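You operate a simulated robot arm through the tools that you are given. There is no shell and no other tool. Be economical: measure what you need, move in short steps, check, and stop when the job is done.

Carry out the task below with a simulated robot arm. There is one attempt and no reset: what you move stays moved.

JOB
Prime the barrel pump till soap water shows in the sight tube.
Fine: vent and primer open first, both shut after, nothing spilt. Where these are worked on the way, their far stop is far enough and under half their travel is too little: air vent.

It is judged by the outcome, as a careful person would: the job done as asked, and still so three seconds after it is handed in. It fails if anything else is knocked over, pushed out of place, dropped, spilled or broken.

ROBOT AND FRAMES
A 6-joint arm with a two-finger parallel gripper, fixed in place. Base frame: the origin is at the foot of the arm, x ahead of it, y to its left, z up; the work surface is at about z = 900. Lengths are in mm, angles in degrees, forces in N, time in s.
With the tool pointing down near the work surface it reaches from about 240 to 640 mm from the base axis. Its first joint turns from -66.0 to 66.0 degrees. Payload 2.7 kg.
The tool frame sits at the grasp point between the pads (the TCP): z along the fingers, y along the line on which they close. The tips reach 23 mm beyond it. The gripper opens to 94 mm. The fingers are 38 mm wide and 10 mm thick; the gripper's body (54 by 96 mm) begins 39 mm behind the TCP.
Orientation is told as [roll, pitch, yaw] about the base's x, y, z axes, in that order, counted from this pose: with the fingers straight down and closing along the base's y, the tool's x points along the base's -x, its y along +y and its z along -z.

CONTROLS
- The arm moves only by the tool apply_moves. Its argument "series" is a list of rows, each an object (a shift or turn left out is 0, a gripper value left out holds the last) with "translation": the shift along the base's x, y, z in mm, a list of three; "rot": the turn, a rotation vector about the base's x, y, z in degrees, a list of three; "grip": the opening in per cent of the stroke, from 0 (shut) to 100 (fully open). In form: [{"translation": [tx, ty, tz], "rot": [rx, ry, rz], "grip": grip}, ...]. A call has 1 to 20 rows; each row shifts and turns the commanded pose from where the row before left it. Rows are played at 5 a second. More than 50 mm and 8.6 degrees between two rows, or a gripper value outside its range, and nothing of the call is played. A pose out of reach is approached as far as the arm can. The call stops where the force on the tool passes 50 N (or 10 N more than at its start, if that is more) or the arm is blocked; 0.2 s more then pass. Each finger travels about 45 mm/s and halts on what it meets, pressing with about 30 N; the grip force reading is that of the motor and also rises with nothing between the fingers. The clock runs only during rows and for 0.2 s after the last one: add rows that do not move to give the fingers time. It gives the time, the measured TCP pose, the force on the tool (base axes), the opening and the grip force at its end, in the units of the frame above (readings bear some noise), with the torque about the TCP (base axes, N m) and any sound that the robot's microphone picked up.
- Cameras (640 x 400 px; columns grow to the right, rows downward): "scene" is fixed at [60.8, -422.1, 1401.9]; the picture's right is [0.89, -0.45, 0.00], its down [-0.26, -0.52, -0.81] and it looks along [0.37, 0.72, -0.58] (base axes); focal length 225 px, centre (320, 200). "wrist" rides on the gripper at [86, 16, -75] in the tool frame; the picture's right is [-0.18, 0.98, 0.00], its down [-0.58, -0.11, -0.81] and it looks along [-0.79, -0.15, 0.59] (tool axes); focal length 243 px, centre (320, 200). There is no depth. A picture from a camera that has moved, and an enlarged one, comes with that camera's place and axes in the base frame and with its lens.
- grab_frame(camera): a new picture of that camera. It takes no simulated time.
- inspect(camera, box): a new picture of the part [left, top, right, bottom] of that camera's present view, enlarged. It takes no simulated time.
- hand_in(): hands the job in; it is judged then, once.

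Go step by step. Nothing tells you positions but the pictures and the camera data: compare them with the known pose of the tool, close in by small moves and look again before you grip or let go. The budget is 120 turns and 76 pictures, counting those below and the enlarged ones. Unless the task says otherwise, let go and move clear before handing in, and close with one line.

The tools are called after ">>>" as a command line: name --argument value ..., lists and objects as JSON in quotes. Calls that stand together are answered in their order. apply_moves: Moves the arm, as the interface text tells. Its arguments: {"type":"object","properties":{"series":{"type":"array"}},"required":["series"]} The other tools are called the same way: grab_frame (camera) takes a picture; inspect (camera, box) takes an enlarged picture of a part of a camera's view; hand_in () hands the job in.

At the start:

```text
time_s: 0.0
tcp_pos: [338.1, 116.9, 1305.0]
orientation: [0.0, -0.1, 0.0]
ft_force: [-0.8, -0.7, 0.5]
ft_torque: [0.04, 0.03, 0.01]
opening: 94.0
grip_force: 0.1
```

scene: 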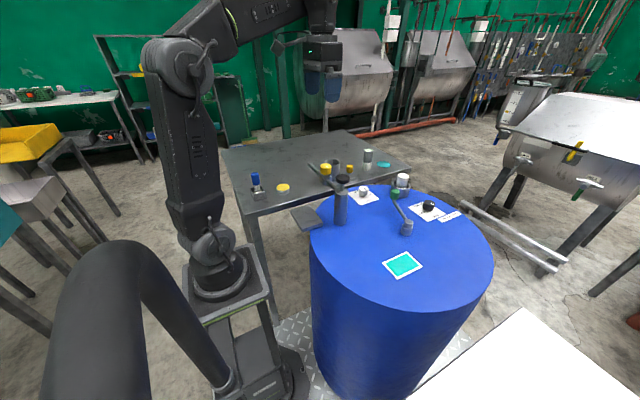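
wrist: 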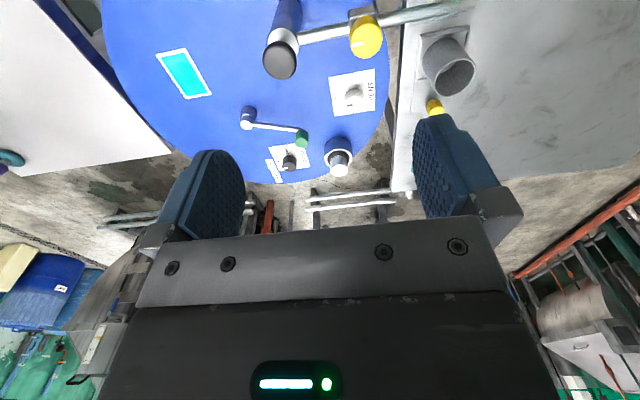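

I see a blue barrel with a pump, a crank, vent and primer labels, and a table behind it. I'll look closer at the barrel top from both cameras.

>>> inspect --camera "scene" --box '[300, 140, 500, 265]'

>>> inspect --camera "wrist" --box '[220, 0, 420, 200]'

>>> inspect --camera "scene" --box '[340, 165, 420, 215]'

>>> inspect --camera "scene" --box '[390, 175, 470, 225]'

```text
3.20 times, centred on (400, 202) of scene
camera zoom: at [60.8, -422.1, 1401.9], right [0.89, -0.45, 0.0], down [-0.26, -0.52, -0.81], along [0.37, 0.72, -0.58], focal length 720 px, centre (64, 192)
```

zoom: 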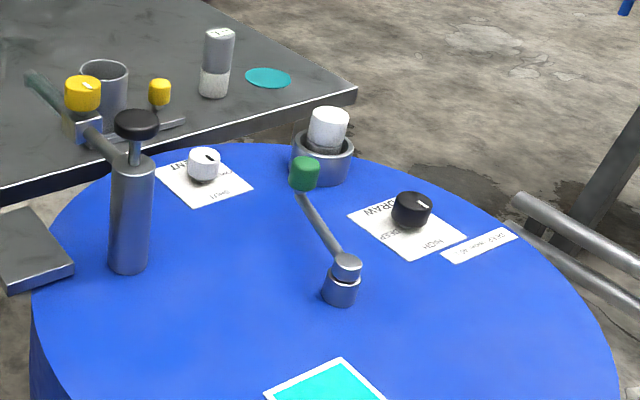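

```text
2.00 times, centred on (320, 100) of wrist
camera zoom: at [251.5, 135.2, 1379.4], right [0.18, 0.98, 0.0], down [0.58, -0.11, 0.81], along [0.79, -0.15, -0.59], focal length 485 px, centre (320, 400)
```

zoom: 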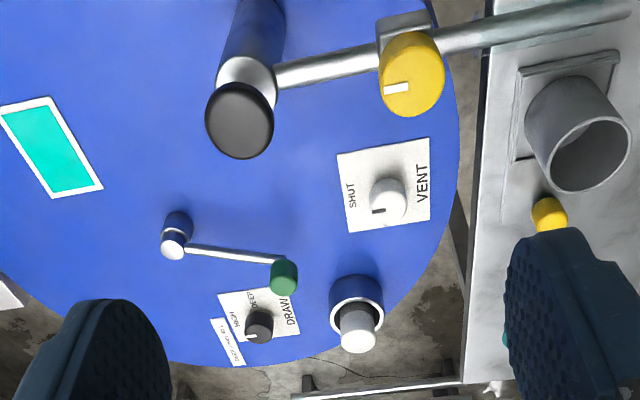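

```text
8.00 times, centred on (380, 190) of scene
camera zoom: at [60.8, -422.1, 1401.9], right [0.89, -0.45, 0.0], down [-0.26, -0.52, -0.81], along [0.37, 0.72, -0.58], focal length 1799 px, centre (-160, 280)
```

zoom: 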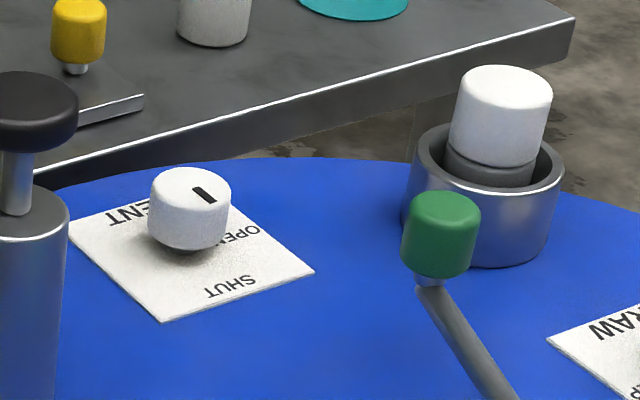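

```text
8.00 times, centred on (430, 200) of scene
camera zoom: at [60.8, -422.1, 1401.9], right [0.89, -0.45, 0.0], down [-0.26, -0.52, -0.81], along [0.37, 0.72, -0.58], focal length 1799 px, centre (-560, 200)
```

zoom: 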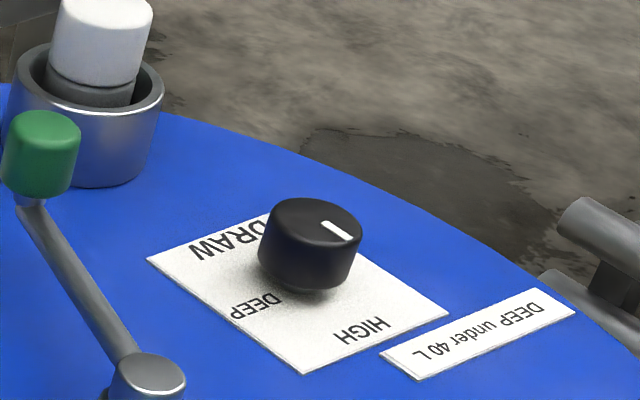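

The top carries a plunger pump with a pipe, a VENT knob, a DRAW selector (DEEP/HIGH, "DEEP under 40 L"), and a crank with a green handle. I'll zoom in on the rest before touching anything.

>>> inspect --camera "scene" --box '[300, 140, 380, 230]'

>>> inspect --camera "scene" --box '[370, 240, 440, 285]'

>>> inspect --camera "wrist" --box '[230, 90, 310, 190]'

>>> inspect --camera "wrist" --box '[310, 0, 500, 130]'

>>> inspect --camera "scene" --box '[230, 130, 410, 230]'

```text
4.44 times, centred on (340, 185) of scene
camera zoom: at [60.8, -422.1, 1401.9], right [0.89, -0.45, 0.0], down [-0.26, -0.52, -0.81], along [0.37, 0.72, -0.58], focal length 1000 px, centre (231, 267)
```

zoom: 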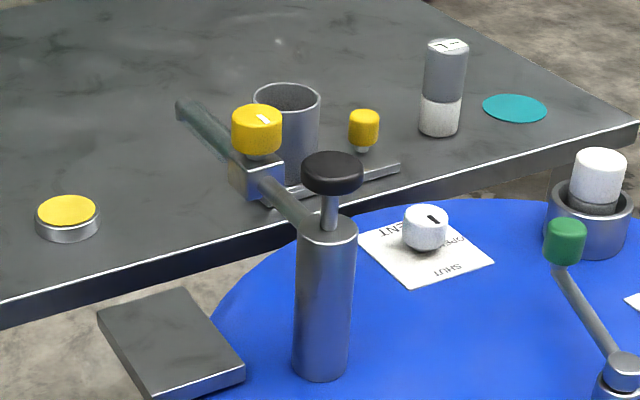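

```text
8.89 times, centred on (405, 262) of scene
camera zoom: at [60.8, -422.1, 1401.9], right [0.89, -0.45, 0.0], down [-0.26, -0.52, -0.81], along [0.37, 0.72, -0.58], focal length 1999 px, centre (-436, -356)
```

zoom: 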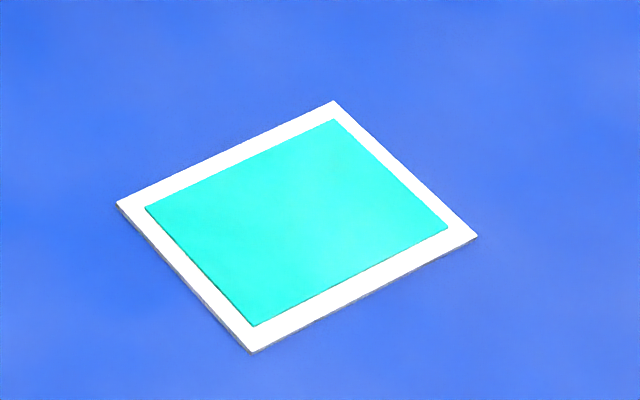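

```text
4.00 times, centred on (270, 140) of wrist
camera zoom: at [251.5, 135.2, 1379.4], right [0.18, 0.98, 0.0], down [0.58, -0.11, 0.81], along [0.79, -0.15, -0.59], focal length 970 px, centre (520, 440)
```

zoom: 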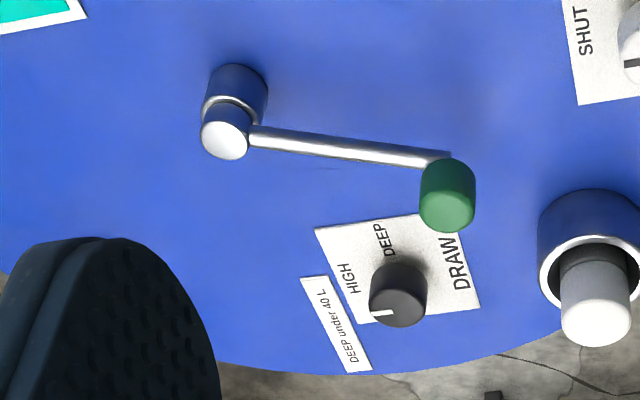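

```text
3.08 times, centred on (405, 65) of wrist
camera zoom: at [251.5, 135.2, 1379.4], right [0.18, 0.98, 0.0], down [0.58, -0.11, 0.81], along [0.79, -0.15, -0.59], focal length 746 px, centre (58, 615)
```

zoom: 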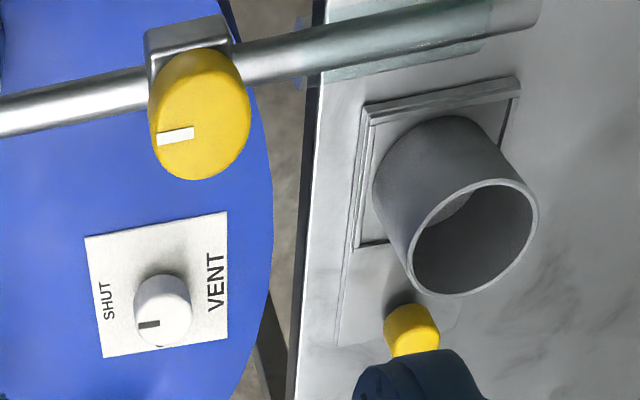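

```text
3.56 times, centred on (320, 180) of scene
camera zoom: at [60.8, -422.1, 1401.9], right [0.89, -0.45, 0.0], down [-0.26, -0.52, -0.81], along [0.37, 0.72, -0.58], focal length 800 px, centre (320, 271)
```

zoom: 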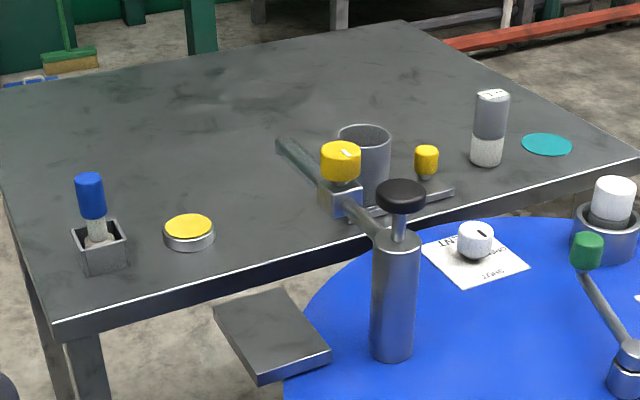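

The yellow valve sits on the pipe near (387,170,1035), the plunger near (382,58,1060) and VENT near (543,149,915). I'll move the wrist camera closer, staying high, to read the knobs.

>>> apply_moves --series '[{"translation": [40, 0, -20]}, {"translation": [40, 0, -40]}, {"translation": [40, 0, -40]}, {"translation": [20, 0, -40]}, {}]'

>>> grab_frame --camera "wrist"

>>> grab_frame --camera "scene"

```text
refused: row 2 steps farther than a row can; nothing moved
```

```text
64 pictures are left
camera wrist: at [251.5, 135.2, 1379.4], right [0.18, 0.98, 0.0], down [0.58, -0.11, 0.81], along [0.79, -0.15, -0.59], focal length 243 px, centre (320, 200)
```

wrist: 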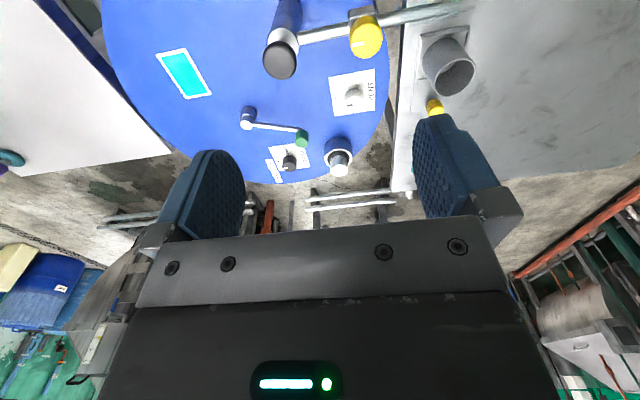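

```text
63 pictures are left
```

scene: 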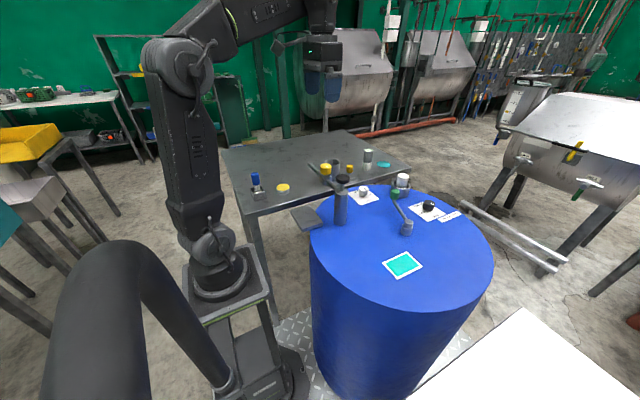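

The rows were too long, so nothing moved. I'll redo it with shorter steps.

>>> apply_moves --series '[{"translation": [30, 0, -30]}, {"translation": [30, 0, -30]}, {"translation": [30, 0, -30]}, {"translation": [30, 0, -30]}, {"translation": [20, 0, -20]}, {}]'

>>> grab_frame --camera "wrist"

```text
time_s: 1.4
tcp_pos: [480.5, 117.2, 1165.1]
orientation: [0.1, -0.2, 0.0]
ft_force: [-0.5, 0.3, -0.8]
ft_torque: [0.0, 0.0, -0.01]
opening: 94.0
grip_force: 0.0
```

```text
62 pictures are left
camera wrist: at [393.7, 134.9, 1239.4], right [0.18, 0.98, 0.0], down [0.58, -0.11, 0.81], along [0.79, -0.15, -0.59], focal length 243 px, centre (320, 200)
```

wrist: 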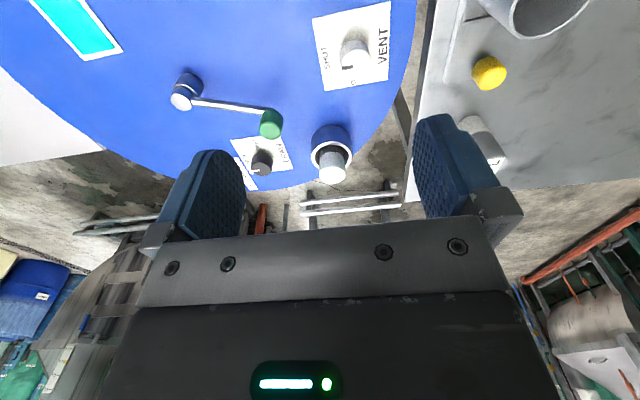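

>>> inspect --camera "wrist" --box '[300, 0, 400, 100]'

>>> inspect --camera "wrist" --box '[150, 60, 360, 200]'

>>> inspect --camera "wrist" --box '[420, 0, 600, 180]'

```text
4.00 times, centred on (350, 50) of wrist
camera zoom: at [393.7, 134.9, 1239.4], right [0.18, 0.98, 0.0], down [0.58, -0.11, 0.81], along [0.79, -0.15, -0.59], focal length 970 px, centre (200, 800)
```

zoom: 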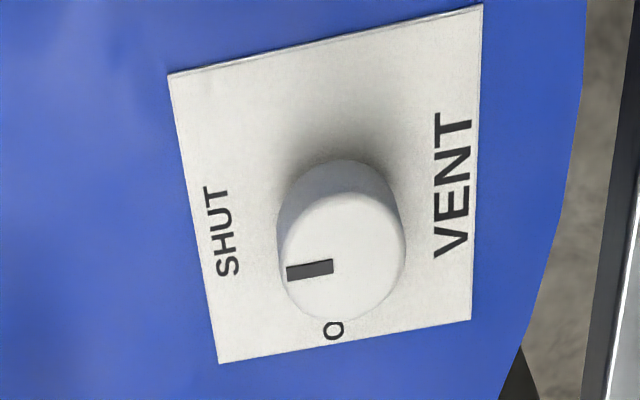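

```text
2.86 times, centred on (255, 130) of wrist
camera zoom: at [393.7, 134.9, 1239.4], right [0.18, 0.98, 0.0], down [0.58, -0.11, 0.81], along [0.79, -0.15, -0.59], focal length 693 px, centre (506, 400)
```

zoom: 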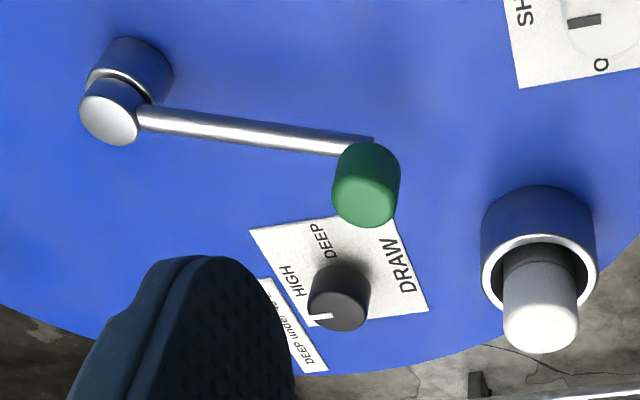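

```text
2.22 times, centred on (510, 90) of wrist
camera zoom: at [393.7, 134.9, 1239.4], right [0.18, 0.98, 0.0], down [0.58, -0.11, 0.81], along [0.79, -0.15, -0.59], focal length 539 px, centre (-102, 444)
```

zoom: 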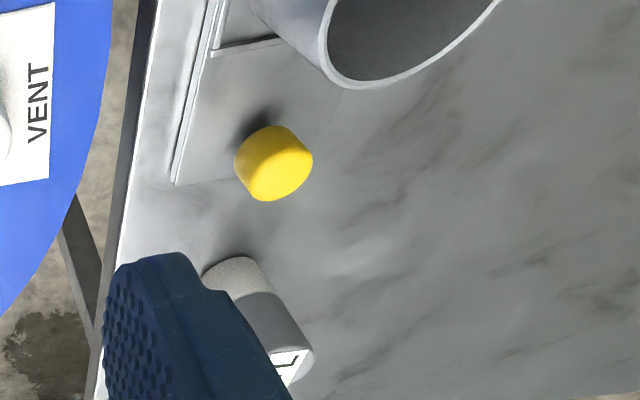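

VENT is at SHUT (pointer toward -y, OPEN on the +x side), and DRAW points at HIGH with DEEP 90° away. I need the barrel level, and the labelled cylinder on the table may show it.

>>> inspect --camera "scene" --box '[355, 142, 385, 172]'

>>> apply_moves --series '[{"translation": [-10, 45, 0]}, {"translation": [-10, 45, 0]}, {"translation": [-10, 45, 0]}, {"translation": [-10, 45, 0]}, {}]'

>>> grab_frame --camera "wrist"

```text
13.33 times, centred on (370, 157) of scene
camera zoom: at [60.8, -422.1, 1401.9], right [0.89, -0.45, 0.0], down [-0.26, -0.52, -0.81], along [0.37, 0.72, -0.58], focal length 2999 px, centre (-347, 773)
```

zoom: 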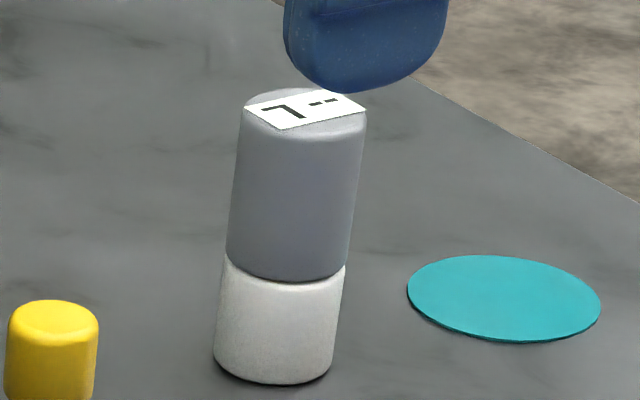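

```text
time_s: 2.6
tcp_pos: [439.4, 297.0, 1164.9]
orientation: [-0.1, -0.1, 0.0]
ft_force: [0.4, -0.2, -0.3]
ft_torque: [0.0, 0.0, 0.02]
opening: 94.1
grip_force: 0.0
```

```text
57 pictures are left
camera wrist: at [352.2, 314.3, 1239.5], right [0.19, 0.98, 0.0], down [0.58, -0.11, 0.81], along [0.79, -0.15, -0.59], focal length 243 px, centre (320, 200)
```

wrist: 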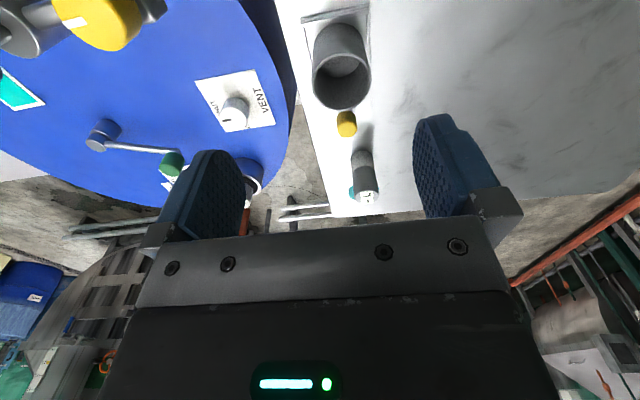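

The cylinder is a level meter currently showing "-- L"; the teal square on the barrel is probably its measuring spot and the teal disc on the table its home. I'll look at it in detail.

>>> inspect --camera "wrist" --box '[300, 0, 400, 220]'

>>> inspect --camera "wrist" --box '[340, 140, 390, 215]'

>>> inspect --camera "wrist" --box '[0, 0, 170, 110]'

```text
1.82 times, centred on (350, 110) of wrist
camera zoom: at [352.2, 314.3, 1239.5], right [0.19, 0.98, 0.0], down [0.58, -0.11, 0.81], along [0.79, -0.15, -0.59], focal length 441 px, centre (266, 364)
```

zoom: 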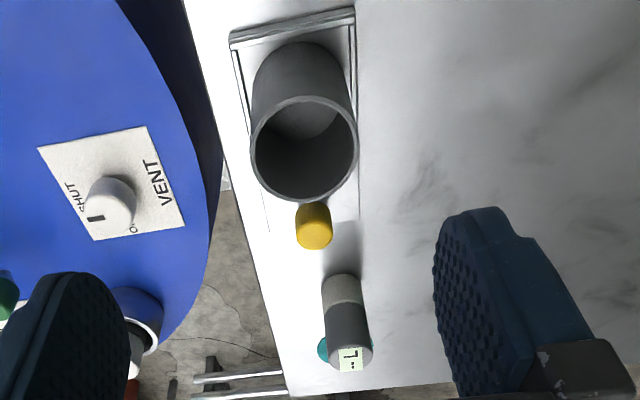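

```text
5.33 times, centred on (365, 178) of wrist
camera zoom: at [352.2, 314.3, 1239.5], right [0.19, 0.98, 0.0], down [0.58, -0.11, 0.81], along [0.79, -0.15, -0.59], focal length 1294 px, centre (80, 320)
```

zoom: 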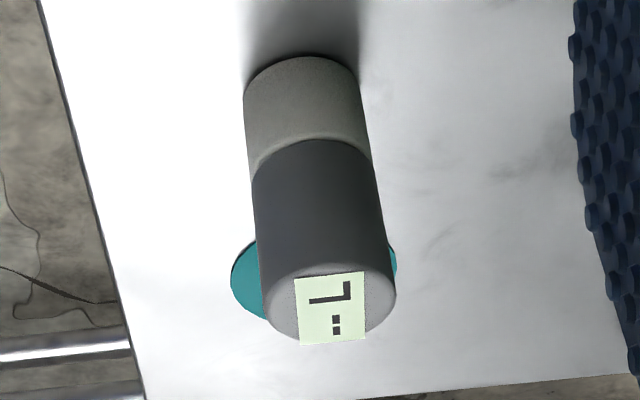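

```text
3.64 times, centred on (85, 55) of wrist
camera zoom: at [352.2, 314.3, 1239.5], right [0.19, 0.98, 0.0], down [0.58, -0.11, 0.81], along [0.79, -0.15, -0.59], focal length 882 px, centre (1174, 727)
```

zoom: 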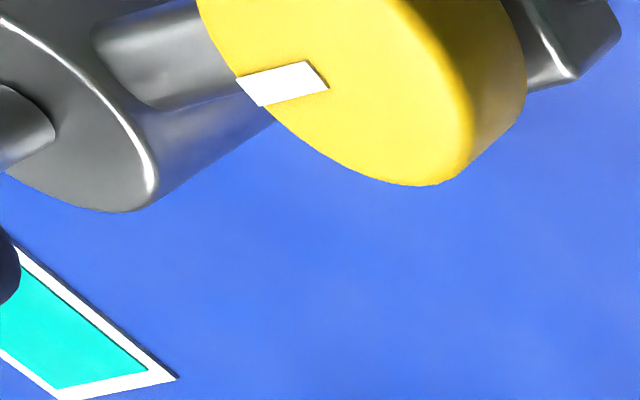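

The meter stands near (693,332) and needs a tilted reach. First I'll look closely at the pump column, valve and sight tube to identify the primer.

>>> apply_moves --series '[{"translation": [-40, -25, 0]}, {"translation": [-40, -25, 0]}, {"translation": [-40, -25, 0]}, {"translation": [-40, -25, 0]}, {"translation": [0, -25, 0]}, {}]'

>>> grab_frame --camera "wrist"

```text
time_s: 4.0
tcp_pos: [276.7, 172.7, 1166.6]
orientation: [0.0, -0.2, 0.1]
ft_force: [-0.2, 0.7, 0.4]
ft_torque: [-0.02, 0.0, 0.0]
opening: 93.9
grip_force: 0.1
```

```text
53 pictures are left
camera wrist: at [190.1, 190.1, 1240.5], right [0.18, 0.98, 0.0], down [0.58, -0.11, 0.81], along [0.79, -0.15, -0.59], focal length 243 px, centre (320, 200)
```

wrist: 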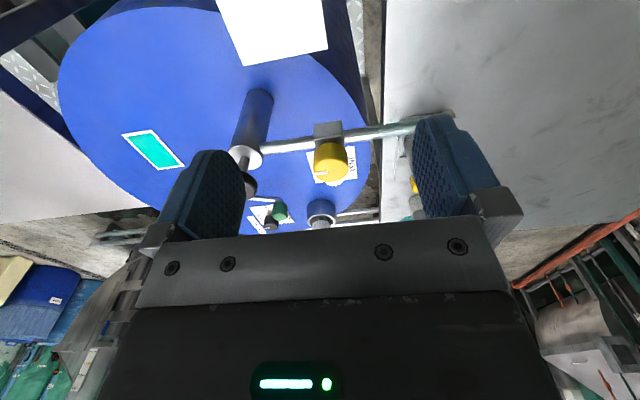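

There's a white plate near the barrel's near edge; I'll inspect it and the pump head.

>>> inspect --camera "wrist" --box '[190, 0, 350, 100]'

>>> inspect --camera "wrist" --box '[220, 90, 430, 222]'

>>> inspect --camera "scene" --box '[300, 150, 364, 190]'

```text
4.00 times, centred on (270, 50) of wrist
camera zoom: at [190.1, 190.1, 1240.5], right [0.18, 0.98, 0.0], down [0.58, -0.11, 0.81], along [0.79, -0.15, -0.59], focal length 970 px, centre (520, 800)
```

zoom: 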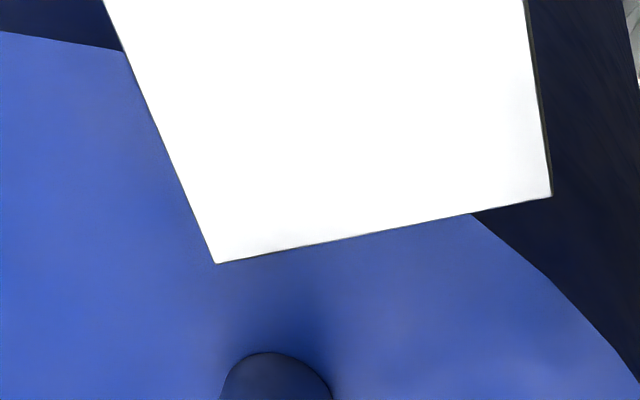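

```text
3.03 times, centred on (325, 156) of wrist
camera zoom: at [190.1, 190.1, 1240.5], right [0.18, 0.98, 0.0], down [0.58, -0.11, 0.81], along [0.79, -0.15, -0.59], focal length 735 px, centre (305, 333)
```

zoom: 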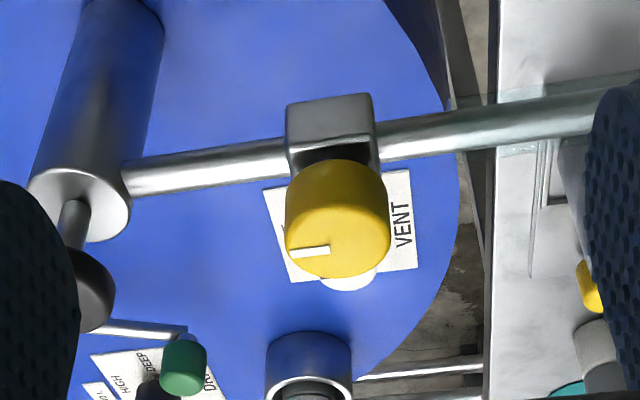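

```text
10.00 times, centred on (332, 170) of scene
camera zoom: at [60.8, -422.1, 1401.9], right [0.89, -0.45, 0.0], down [-0.26, -0.52, -0.81], along [0.37, 0.72, -0.58], focal length 2249 px, centre (200, 500)
```

zoom: 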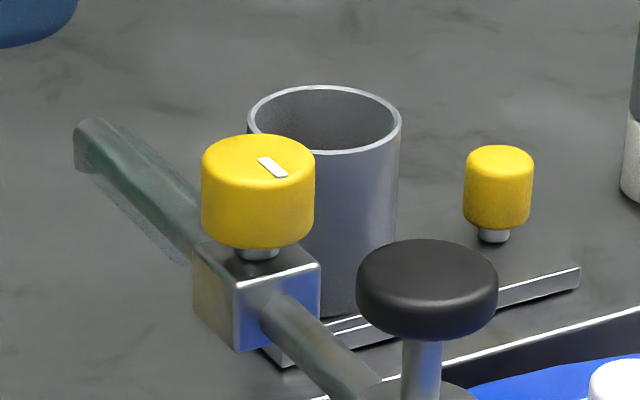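

No text on the plate. The yellow valve on the pipe (with the tinted sight tube after it) looks like the primer. First I'll fetch the level meter; I'm raising, yawing 25.6° and tilting 45° outward toward it.

>>> apply_moves --series '[{"translation": [42, 12, 10], "rot": [0, 0, 6.4]}, {"translation": [42, 12, 10], "rot": [0, 0, 6.4]}, {"translation": [42, 12, 10], "rot": [0, 0, 6.4]}, {"translation": [42, 12, 10], "rot": [0, 0, 6.4]}, {"translation": [20, 10, 0], "rot": [3.24, -6.76, 0]}, {"translation": [20, 10, 0], "rot": [3.24, -6.76, 0]}, {"translation": [20, 10, 0], "rot": [3.24, -6.76, 0]}, {"translation": [20, 10, 0], "rot": [3.24, -6.76, 0]}, {"translation": [20, 10, 0], "rot": [3.24, -6.76, 0]}, {"translation": [20, 10, 0], "rot": [3.24, -6.76, 0]}, {}, {}]'

>>> grab_frame --camera "wrist"

```text
time_s: 6.6
tcp_pos: [567.7, 281.0, 1206.2]
orientation: [0.1, -45.1, 25.5]
ft_force: [-0.4, 0.2, 0.0]
ft_torque: [0.02, 0.01, -0.02]
opening: 94.2
grip_force: 0.1
```

```text
49 pictures are left
camera wrist: at [456.8, 247.6, 1196.8], right [-0.31, 0.94, 0.13], down [-0.1, -0.17, 0.98], along [0.95, 0.29, 0.14], focal length 243 px, centre (320, 200)
```

wrist: 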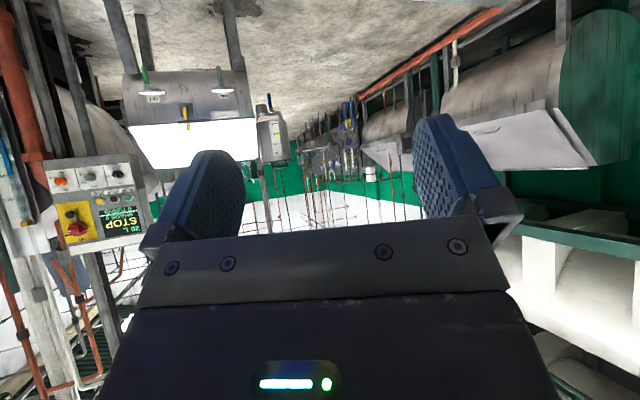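

The tilt works, but the camera hangs on the underside where it could hit the cup or post. I'll spin the gripper 180° about its own axis so the camera rides on top.

>>> apply_moves --series '[{"rot": [5.42, 2.59, -6.01]}, {"rot": [5.42, 2.59, -6.01]}, {"rot": [5.42, 2.59, -6.01]}, {"rot": [5.42, 2.59, -6.01]}, {"rot": [5.42, 2.59, -6.01]}, {"rot": [5.42, 2.59, -6.01]}, {"rot": [5.42, 2.59, -6.01]}, {"rot": [5.42, 2.59, -6.01]}, {"rot": [5.42, 2.59, -6.01]}, {"rot": [5.42, 2.59, -6.01]}, {"rot": [5.42, 2.59, -6.01]}, {"rot": [5.42, 2.59, -6.01]}, {"rot": [5.42, 2.59, -6.01]}, {"rot": [5.42, 2.59, -6.01]}, {"rot": [5.42, 2.59, -6.01]}, {"rot": [5.42, 2.59, -6.01]}, {"rot": [5.42, 2.59, -6.01]}, {"rot": [5.42, 2.59, -6.01]}, {"rot": [5.42, 2.59, -6.01]}, {"rot": [5.42, 2.59, -6.01]}]'

>>> apply_moves --series '[{"rot": [3.19, 1.52, -3.53]}, {"rot": [3.19, 1.52, -3.53]}, {}, {}]'

>>> grab_frame --camera "wrist"

```text
time_s: 10.8
tcp_pos: [580.0, 257.8, 1205.8]
orientation: [9.4, 44.2, -139.4]
ft_force: [1.0, -0.8, 0.2]
ft_torque: [-0.03, 0.01, 0.03]
opening: 94.1
grip_force: 0.0
out of reach, approached as far as the arm can: row 20
```

```text
time_s: 11.8
tcp_pos: [599.9, 202.8, 1199.2]
orientation: [-0.4, 45.2, -153.2]
ft_force: [0.9, -1.0, -0.4]
ft_torque: [0.0, 0.03, -0.01]
opening: 93.9
grip_force: 0.0
out of reach, approached as far as the arm can: row 1, 2
```

```text
48 pictures are left
camera wrist: at [614.3, 192.8, 1312.6], right [0.33, -0.93, -0.14], down [-0.92, -0.35, 0.16], along [-0.19, 0.07, -0.98], focal length 243 px, centre (320, 200)
```

wrist: 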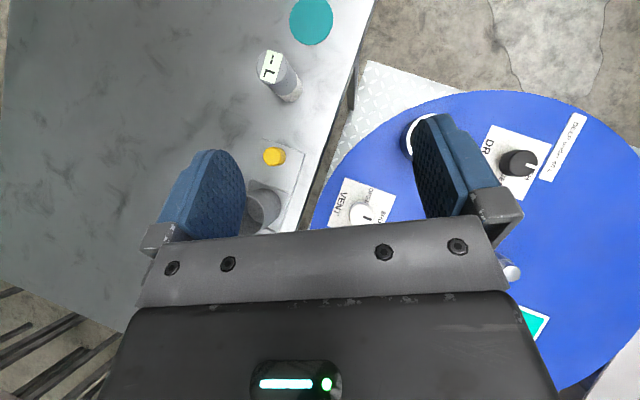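

The spin worked down to the wrist's last few degrees. Rotating about vertical by ~10° should bring it back inside the limits; then I'll check the pose.

>>> apply_moves --series '[{"rot": [0, 0, 6]}, {"rot": [0, 0, 6]}, {}, {}]'

```text
time_s: 12.8
tcp_pos: [598.8, 203.1, 1200.1]
orientation: [0.1, 44.9, -142.3]
ft_force: [-0.7, 0.5, 0.0]
ft_torque: [-0.03, 0.01, 0.01]
opening: 94.2
grip_force: 0.0
```

The pose is good again (tool azimuth 38°, tilt 45°), and the meter triangulates at (693,334), top z≈988. I'm moving to a pre-grasp 110 mm back along the tool axis.

>>> apply_moves --series '[{"translation": [9, 20, -41]}, {"translation": [9, 20, -41]}, {"translation": [9, 20, -41]}, {"translation": [8, 22, -41]}, {}, {}]'

>>> grab_frame --camera "wrist"

>>> inspect --camera "scene" --box '[310, 110, 438, 190]'

```text
time_s: 14.2
tcp_pos: [634.3, 285.7, 1033.8]
orientation: [0.1, 44.9, -142.3]
ft_force: [0.2, 0.6, 0.4]
ft_torque: [0.01, 0.01, -0.04]
opening: 94.0
grip_force: 0.1
```

```text
47 pictures are left
camera wrist: at [650.9, 279.0, 1147.6], right [0.5, -0.86, -0.13], down [-0.84, -0.51, 0.16], along [-0.2, 0.03, -0.98], focal length 243 px, centre (320, 200)
```

wrist: 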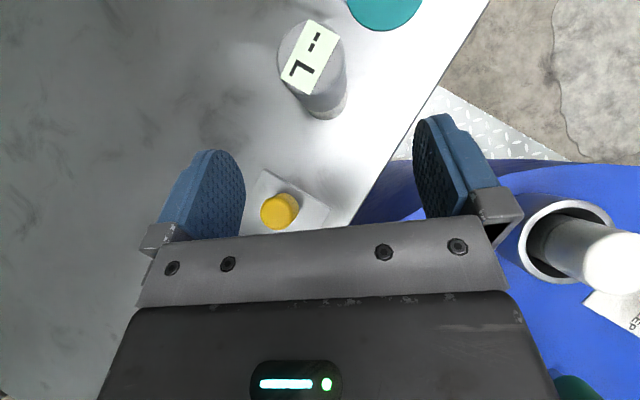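

```text
5.00 times, centred on (374, 150) of scene
camera zoom: at [60.8, -422.1, 1401.9], right [0.89, -0.45, 0.0], down [-0.26, -0.52, -0.81], along [0.37, 0.72, -0.58], focal length 1125 px, centre (50, 450)
```

zoom: 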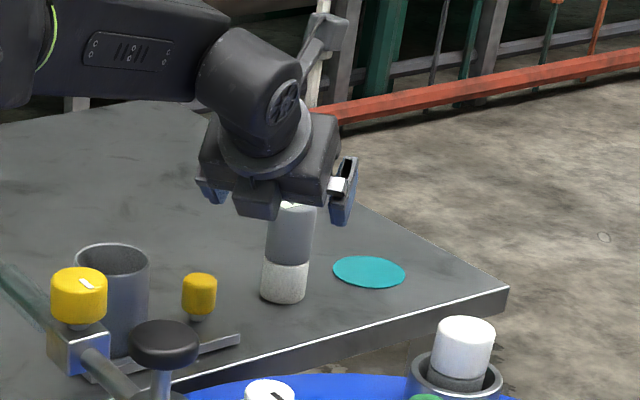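

The meter lines up at (692,332). I'm advancing along the tool axis onto it.

>>> apply_moves --series '[{"translation": [15, 11.5, -19]}, {"translation": [15, 11.5, -19]}, {"translation": [15, 11.5, -19]}, {"translation": [13, 11.5, -19]}, {}, {}]'

>>> grab_frame --camera "wrist"

```text
time_s: 15.8
tcp_pos: [689.1, 328.7, 985.1]
orientation: [0.6, 47.1, -142.0]
ft_force: [-0.5, 1.0, 0.9]
ft_torque: [0.01, -0.01, 0.01]
opening: 93.8
grip_force: 0.1
out of reach, approached as far as the arm can: row 4
stopped in row 6: the arm was blocked; the commanded pose is now the measured one
```

```text
45 pictures are left
camera wrist: at [701.7, 321.6, 1099.1], right [0.5, -0.86, -0.13], down [-0.85, -0.51, 0.12], along [-0.17, 0.05, -0.98], focal length 243 px, centre (320, 200)
```

wrist: 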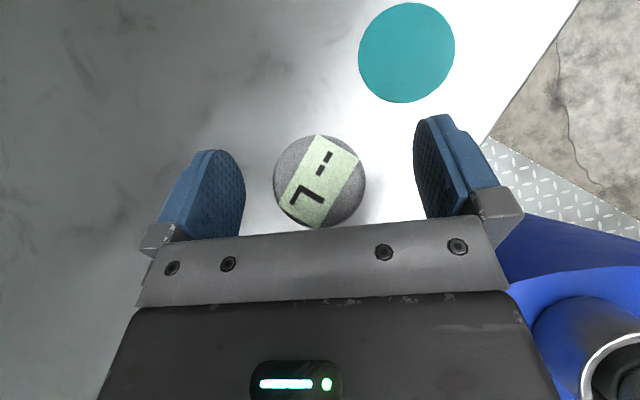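

The arm hit its reach limit with the fingers just around the meter's top. Tilting further (about 60°) gains reach, so I'll back off slightly, tilt, and lower.

>>> apply_moves --series '[{"translation": [-6, -4, 4]}, {"rot": [4.6, -5.9, 0]}, {"rot": [4.6, -5.9, 0]}, {"translation": [3, 2, -10]}, {"translation": [4, 3, -10]}, {}, {}]'

>>> grab_frame --camera "wrist"

>>> inspect --camera "scene" --box '[330, 130, 410, 180]'

```text
time_s: 17.4
tcp_pos: [690.6, 331.7, 965.2]
orientation: [0.6, 61.7, -142.0]
ft_force: [0.3, 0.3, 0.4]
ft_torque: [0.01, 0.0, 0.0]
opening: 93.9
grip_force: 0.0
```

```text
44 pictures are left
camera wrist: at [680.0, 305.1, 1077.0], right [0.53, -0.83, -0.16], down [-0.85, -0.51, -0.13], along [0.03, 0.2, -0.98], focal length 243 px, centre (320, 200)
```

wrist: 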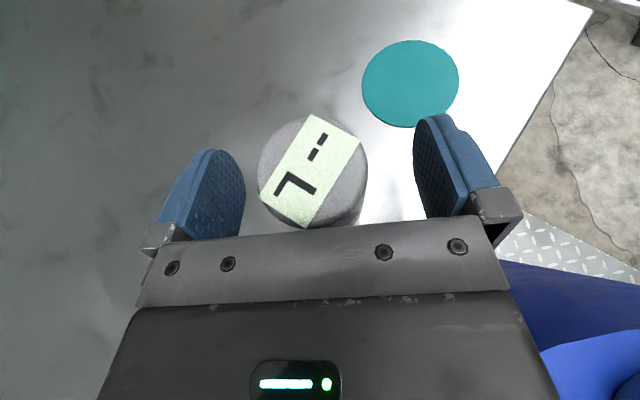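

```text
8.00 times, centred on (370, 155) of scene
camera zoom: at [60.8, -422.1, 1401.9], right [0.89, -0.45, 0.0], down [-0.26, -0.52, -0.81], along [0.37, 0.72, -0.58], focal length 1799 px, centre (-80, 560)
```

zoom: 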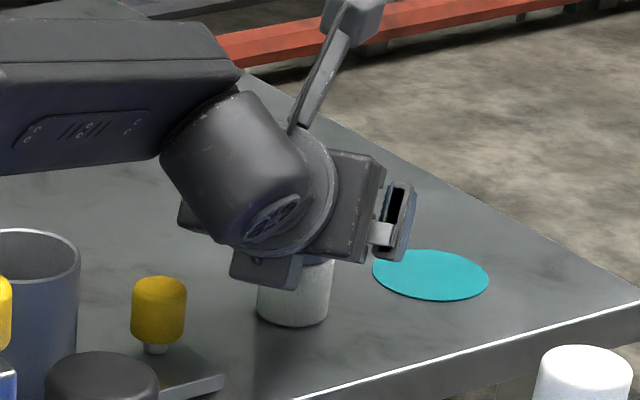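

The TCP is on the meter's axis at z 965. I'm closing.

>>> apply_moves --series '[{"grip": 0}, {}, {}, {}, {}, {}]'

```text
time_s: 18.8
tcp_pos: [690.9, 331.0, 965.5]
orientation: [0.6, 61.7, -142.0]
ft_force: [-0.8, -0.7, 0.7]
ft_torque: [0.01, 0.0, 0.01]
opening: 40.8
grip_force: 29.8
```

The meter is held at 40.8 mm. I'm lifting it well above the pump and swinging it over toward the teal patch near (445,-170).

>>> apply_moves --series '[{"translation": [0, 0, 20]}, {"translation": [-6, -3, 48]}, {"translation": [-6, -3, 48]}, {"translation": [-8, -4, 48]}, {"translation": [-8, -4, 40]}, {}]'

>>> apply_moves --series '[{"translation": [-17.7, -40, 0], "rot": [0, 0, -3.9]}, {"translation": [-17.7, -40, 0], "rot": [0, 0, -3.9]}, {"translation": [-17.7, -40, 0], "rot": [0, 0, -3.9]}, {"translation": [-17.7, -40, 0], "rot": [0, 0, -3.9]}, {"translation": [-17.7, -40, 0], "rot": [0, 0, -3.9]}, {"translation": [-17.7, -40, 0], "rot": [0, 0, -3.9]}, {"translation": [-17.7, -40, 0], "rot": [0, 0, -3.9]}, {"translation": [-17.7, -40, 0], "rot": [0, 0, -3.9]}, {"translation": [-17.7, -40, 0], "rot": [0, 0, -3.9]}, {"translation": [-17.7, -40, 0], "rot": [0, 0, -3.9]}, {"translation": [-17.7, -40, 0], "rot": [0, 0, -3.9]}, {"translation": [-17.7, -40, 0], "rot": [0, 0, -3.9]}, {}, {}]'

>>> grab_frame --camera "wrist"

>>> grab_frame --camera "scene"

```text
time_s: 20.2
tcp_pos: [661.4, 316.9, 1168.7]
orientation: [0.6, 61.7, -142.0]
ft_force: [0.4, -1.3, -1.5]
ft_torque: [0.02, -0.01, -0.04]
opening: 40.8
grip_force: 30.0
```

```text
time_s: 23.2
tcp_pos: [450.5, -164.8, 1169.2]
orientation: [0.6, 61.9, 171.2]
ft_force: [0.2, -1.0, -0.9]
ft_torque: [0.02, -0.02, 0.01]
opening: 40.6
grip_force: 30.0
```

```text
42 pictures are left
camera wrist: at [422.7, -174.8, 1281.1], right [-0.25, -0.96, -0.16], down [-0.95, 0.27, -0.13], along [0.17, 0.12, -0.98], focal length 243 px, centre (320, 200)
```

wrist: 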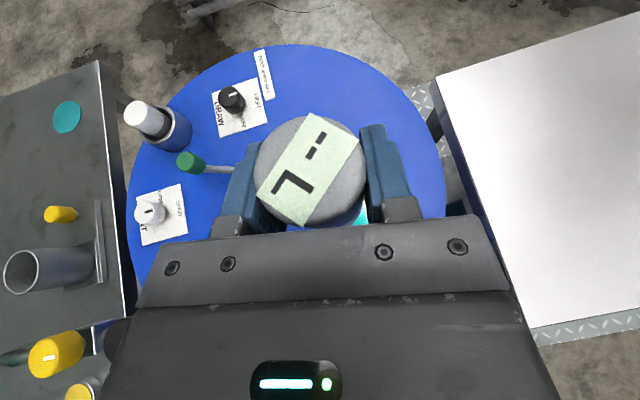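

```text
41 pictures are left
```

scene: 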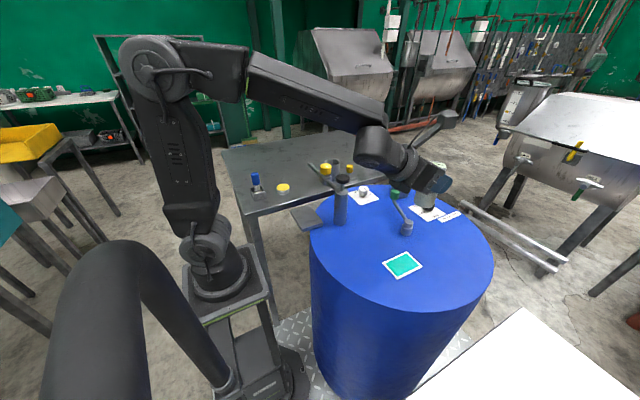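

The meter is up above the barrel. I put the patch at about (440,-175), barrel top z≈895. Lowering to ~25 mm above it.

>>> apply_moves --series '[{"translation": [-10, -10, -40]}, {"translation": [0, 0, -48]}, {"translation": [0, 0, -48]}, {"translation": [0, 0, -44]}, {}, {}]'

>>> inspect --camera "scene" --box '[340, 190, 468, 290]'

>>> grab_frame --camera "wrist"

```text
time_s: 24.6
tcp_pos: [438.7, -176.9, 987.8]
orientation: [0.6, 61.8, 171.1]
ft_force: [0.0, -0.5, -0.9]
ft_torque: [-0.03, -0.01, -0.02]
opening: 40.6
grip_force: 30.2
```

```text
4.00 times, centred on (404, 240) of scene
camera zoom: at [60.8, -422.1, 1401.9], right [0.89, -0.45, 0.0], down [-0.26, -0.52, -0.81], along [0.37, 0.72, -0.58], focal length 900 px, centre (-16, 40)
```

zoom: 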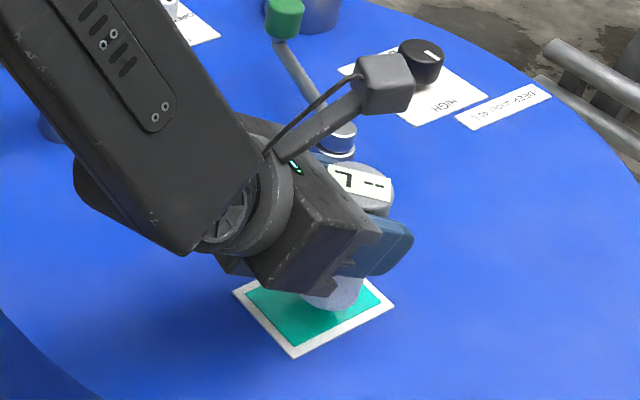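

```text
39 pictures are left
camera wrist: at [411.2, -186.3, 1099.9], right [-0.25, -0.96, -0.16], down [-0.95, 0.27, -0.13], along [0.17, 0.12, -0.98], focal length 243 px, centre (320, 200)
```

wrist: 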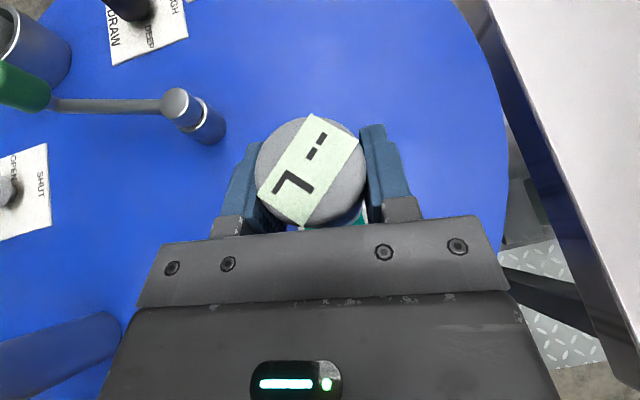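

The meter sits about 14 mm to the camera's right of the patch centre. I'll shift and lower gently to contact.

>>> apply_moves --series '[{"translation": [-11, 6, -8]}, {"translation": [0, 0, -6]}, {"translation": [0, 0, -3]}, {"translation": [0, 0, -3]}, {}]'

>>> inspect --camera "scene" --box '[372, 220, 436, 280]'

```text
time_s: 25.8
tcp_pos: [429.1, -168.6, 968.2]
orientation: [0.5, 61.8, 171.2]
ft_force: [-0.4, -1.6, -1.1]
ft_torque: [-0.01, -0.01, 0.01]
opening: 40.6
grip_force: 30.3
```

```text
6.67 times, centred on (404, 250) of scene
camera zoom: at [60.8, -422.1, 1401.9], right [0.89, -0.45, 0.0], down [-0.26, -0.52, -0.81], along [0.37, 0.72, -0.58], focal length 1500 px, centre (-240, -133)
```

zoom: 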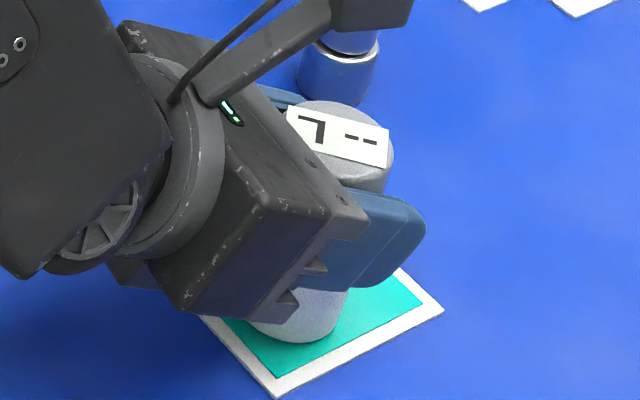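

It's over the patch and still slightly above it. I'm going down in 2 mm steps until contact.

>>> apply_moves --series '[{"translation": [2, 0, -2]}, {"translation": [2, 0, -2]}, {"translation": [0, 0, -2]}, {}]'

>>> grab_frame --camera "wrist"

```text
time_s: 26.8
tcp_pos: [435.0, -167.4, 965.7]
orientation: [0.8, 62.1, 171.2]
ft_force: [0.3, 0.7, 19.6]
ft_torque: [0.22, 0.08, 0.11]
opening: 40.6
grip_force: 29.7
```

```text
37 pictures are left
camera wrist: at [406.3, -177.7, 1076.9], right [-0.25, -0.96, -0.16], down [-0.95, 0.27, -0.14], along [0.17, 0.12, -0.98], focal length 243 px, centre (320, 200)
```

wrist: 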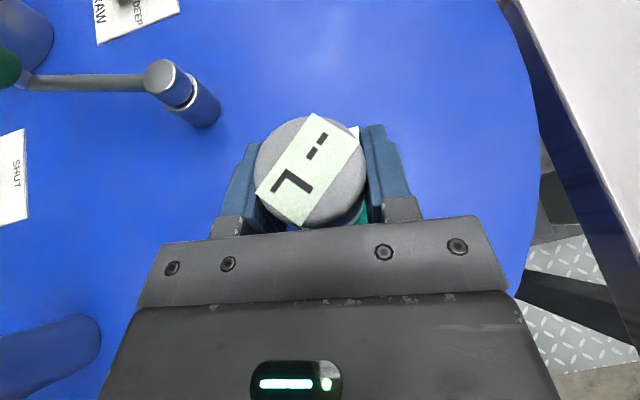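

Contact made (19 N). I'll ease off 1 mm and wait a bit for a reading before letting go.

>>> apply_moves --series '[{"translation": [0, 0, 1.5]}, {}, {}, {}, {}, {}, {}, {}]'

>>> inspect --camera "wrist" --box '[230, 100, 390, 200]'

```text
time_s: 28.6
tcp_pos: [433.2, -167.3, 965.7]
orientation: [0.6, 61.7, 171.2]
ft_force: [1.9, 0.9, 12.3]
ft_torque: [0.2, -0.22, 0.0]
opening: 40.4
grip_force: 29.8
```

```text
4.00 times, centred on (310, 150) of wrist
camera zoom: at [405.7, -177.7, 1076.6], right [-0.25, -0.96, -0.16], down [-0.95, 0.27, -0.13], along [0.17, 0.12, -0.98], focal length 970 px, centre (360, 400)
```

zoom: 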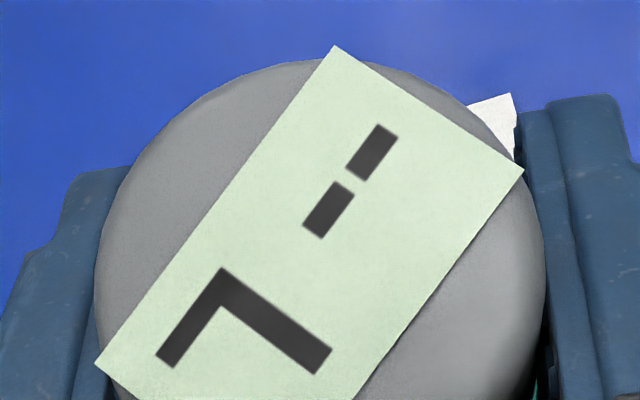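

Still "-- L". I'll release it so it stands on the patch by itself and wait.

>>> apply_moves --series '[{"translation": [0, 0, 0.5], "grip": 48}, {"grip": 60}, {}, {}, {}, {}, {}, {}, {}]'

>>> grab_frame --camera "wrist"

```text
time_s: 30.6
tcp_pos: [432.2, -169.2, 965.9]
orientation: [0.6, 61.8, 171.1]
ft_force: [0.7, -0.4, 0.4]
ft_torque: [0.02, -0.02, 0.0]
opening: 56.4
grip_force: 0.0
```

```text
35 pictures are left
camera wrist: at [405.8, -177.3, 1076.9], right [-0.25, -0.96, -0.16], down [-0.95, 0.27, -0.13], along [0.17, 0.12, -0.98], focal length 243 px, centre (320, 200)
```

wrist: 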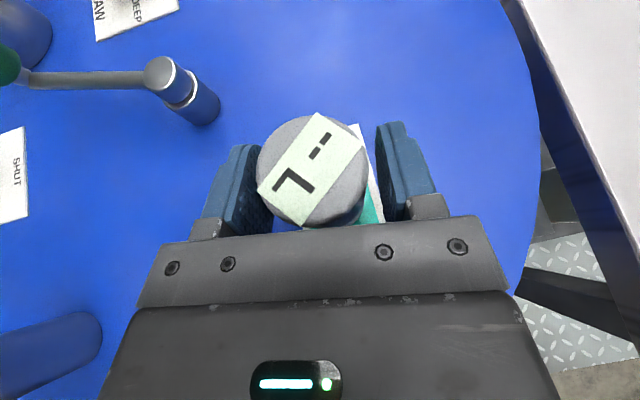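

No reading yet. I'll back the gripper off and see how the meter sits on the patch.

>>> apply_moves --series '[{"grip": 85}, {}, {"translation": [-17, 3, 9]}, {"translation": [-17, 3, 9]}, {"translation": [-17, 3, 9]}, {"translation": [-17, 3, 9]}, {}, {}]'

>>> grab_frame --camera "wrist"

>>> inspect --camera "scene" --box '[372, 220, 436, 280]'

```text
time_s: 32.4
tcp_pos: [363.8, -155.4, 1002.7]
orientation: [0.6, 61.7, 171.2]
ft_force: [-0.3, -0.7, 0.1]
ft_torque: [-0.02, -0.01, 0.01]
opening: 80.0
grip_force: 0.1
```

```text
34 pictures are left
camera wrist: at [337.4, -165.2, 1114.3], right [-0.25, -0.96, -0.16], down [-0.95, 0.27, -0.13], along [0.17, 0.12, -0.98], focal length 243 px, centre (320, 200)
```

wrist: 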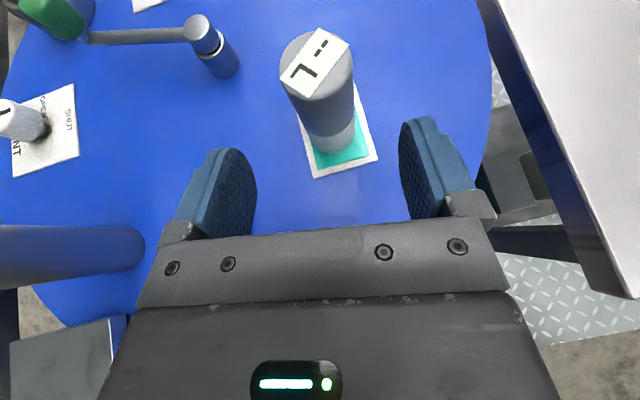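

```text
6.67 times, centred on (404, 250) of scene
camera zoom: at [60.8, -422.1, 1401.9], right [0.89, -0.45, 0.0], down [-0.26, -0.52, -0.81], along [0.37, 0.72, -0.58], focal length 1500 px, centre (-240, -133)
```

zoom: 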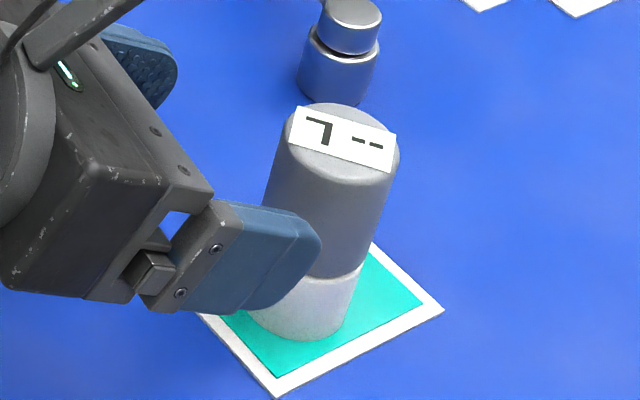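

It stands well within the teal field but still shows "--". I'll wait a few seconds in case the reading takes time.

>>> apply_moves --series '[{}, {}, {}, {}, {}, {}, {}, {}, {}, {}, {}, {}, {}, {}, {}]'

>>> inspect --camera "scene" --box '[372, 220, 436, 280]'

```text
time_s: 35.6
tcp_pos: [364.8, -154.5, 1003.7]
orientation: [0.6, 61.8, 171.2]
ft_force: [0.5, 0.3, -0.2]
ft_torque: [0.02, 0.02, 0.02]
opening: 80.1
grip_force: 0.1
```

```text
6.67 times, centred on (404, 250) of scene
camera zoom: at [60.8, -422.1, 1401.9], right [0.89, -0.45, 0.0], down [-0.26, -0.52, -0.81], along [0.37, 0.72, -0.58], focal length 1500 px, centre (-240, -133)
```

zoom: 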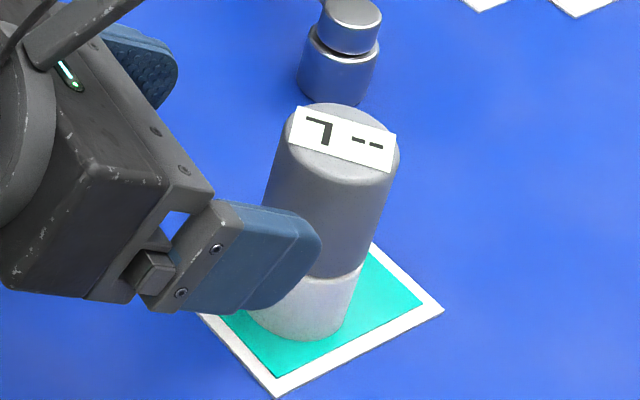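

Well centred, yet no value. I'll wait longer before trying a press on its top.

>>> apply_moves --series '[{}, {}, {}, {}, {}, {}, {}, {}, {}, {}, {}, {}, {}, {}, {}, {}, {}, {}, {}, {}]'

>>> inspect --camera "scene" --box '[372, 220, 436, 260]'

```text
time_s: 39.8
tcp_pos: [365.7, -156.6, 1002.1]
orientation: [0.5, 61.8, 171.1]
ft_force: [0.1, 1.0, 1.1]
ft_torque: [-0.02, 0.01, 0.0]
opening: 80.1
grip_force: 0.0
```

```text
10.00 times, centred on (404, 240) of scene
camera zoom: at [60.8, -422.1, 1401.9], right [0.89, -0.45, 0.0], down [-0.26, -0.52, -0.81], along [0.37, 0.72, -0.58], focal length 2249 px, centre (-520, -200)
```

zoom: 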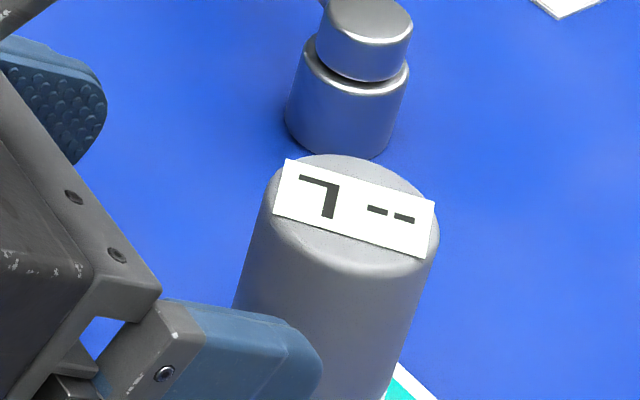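

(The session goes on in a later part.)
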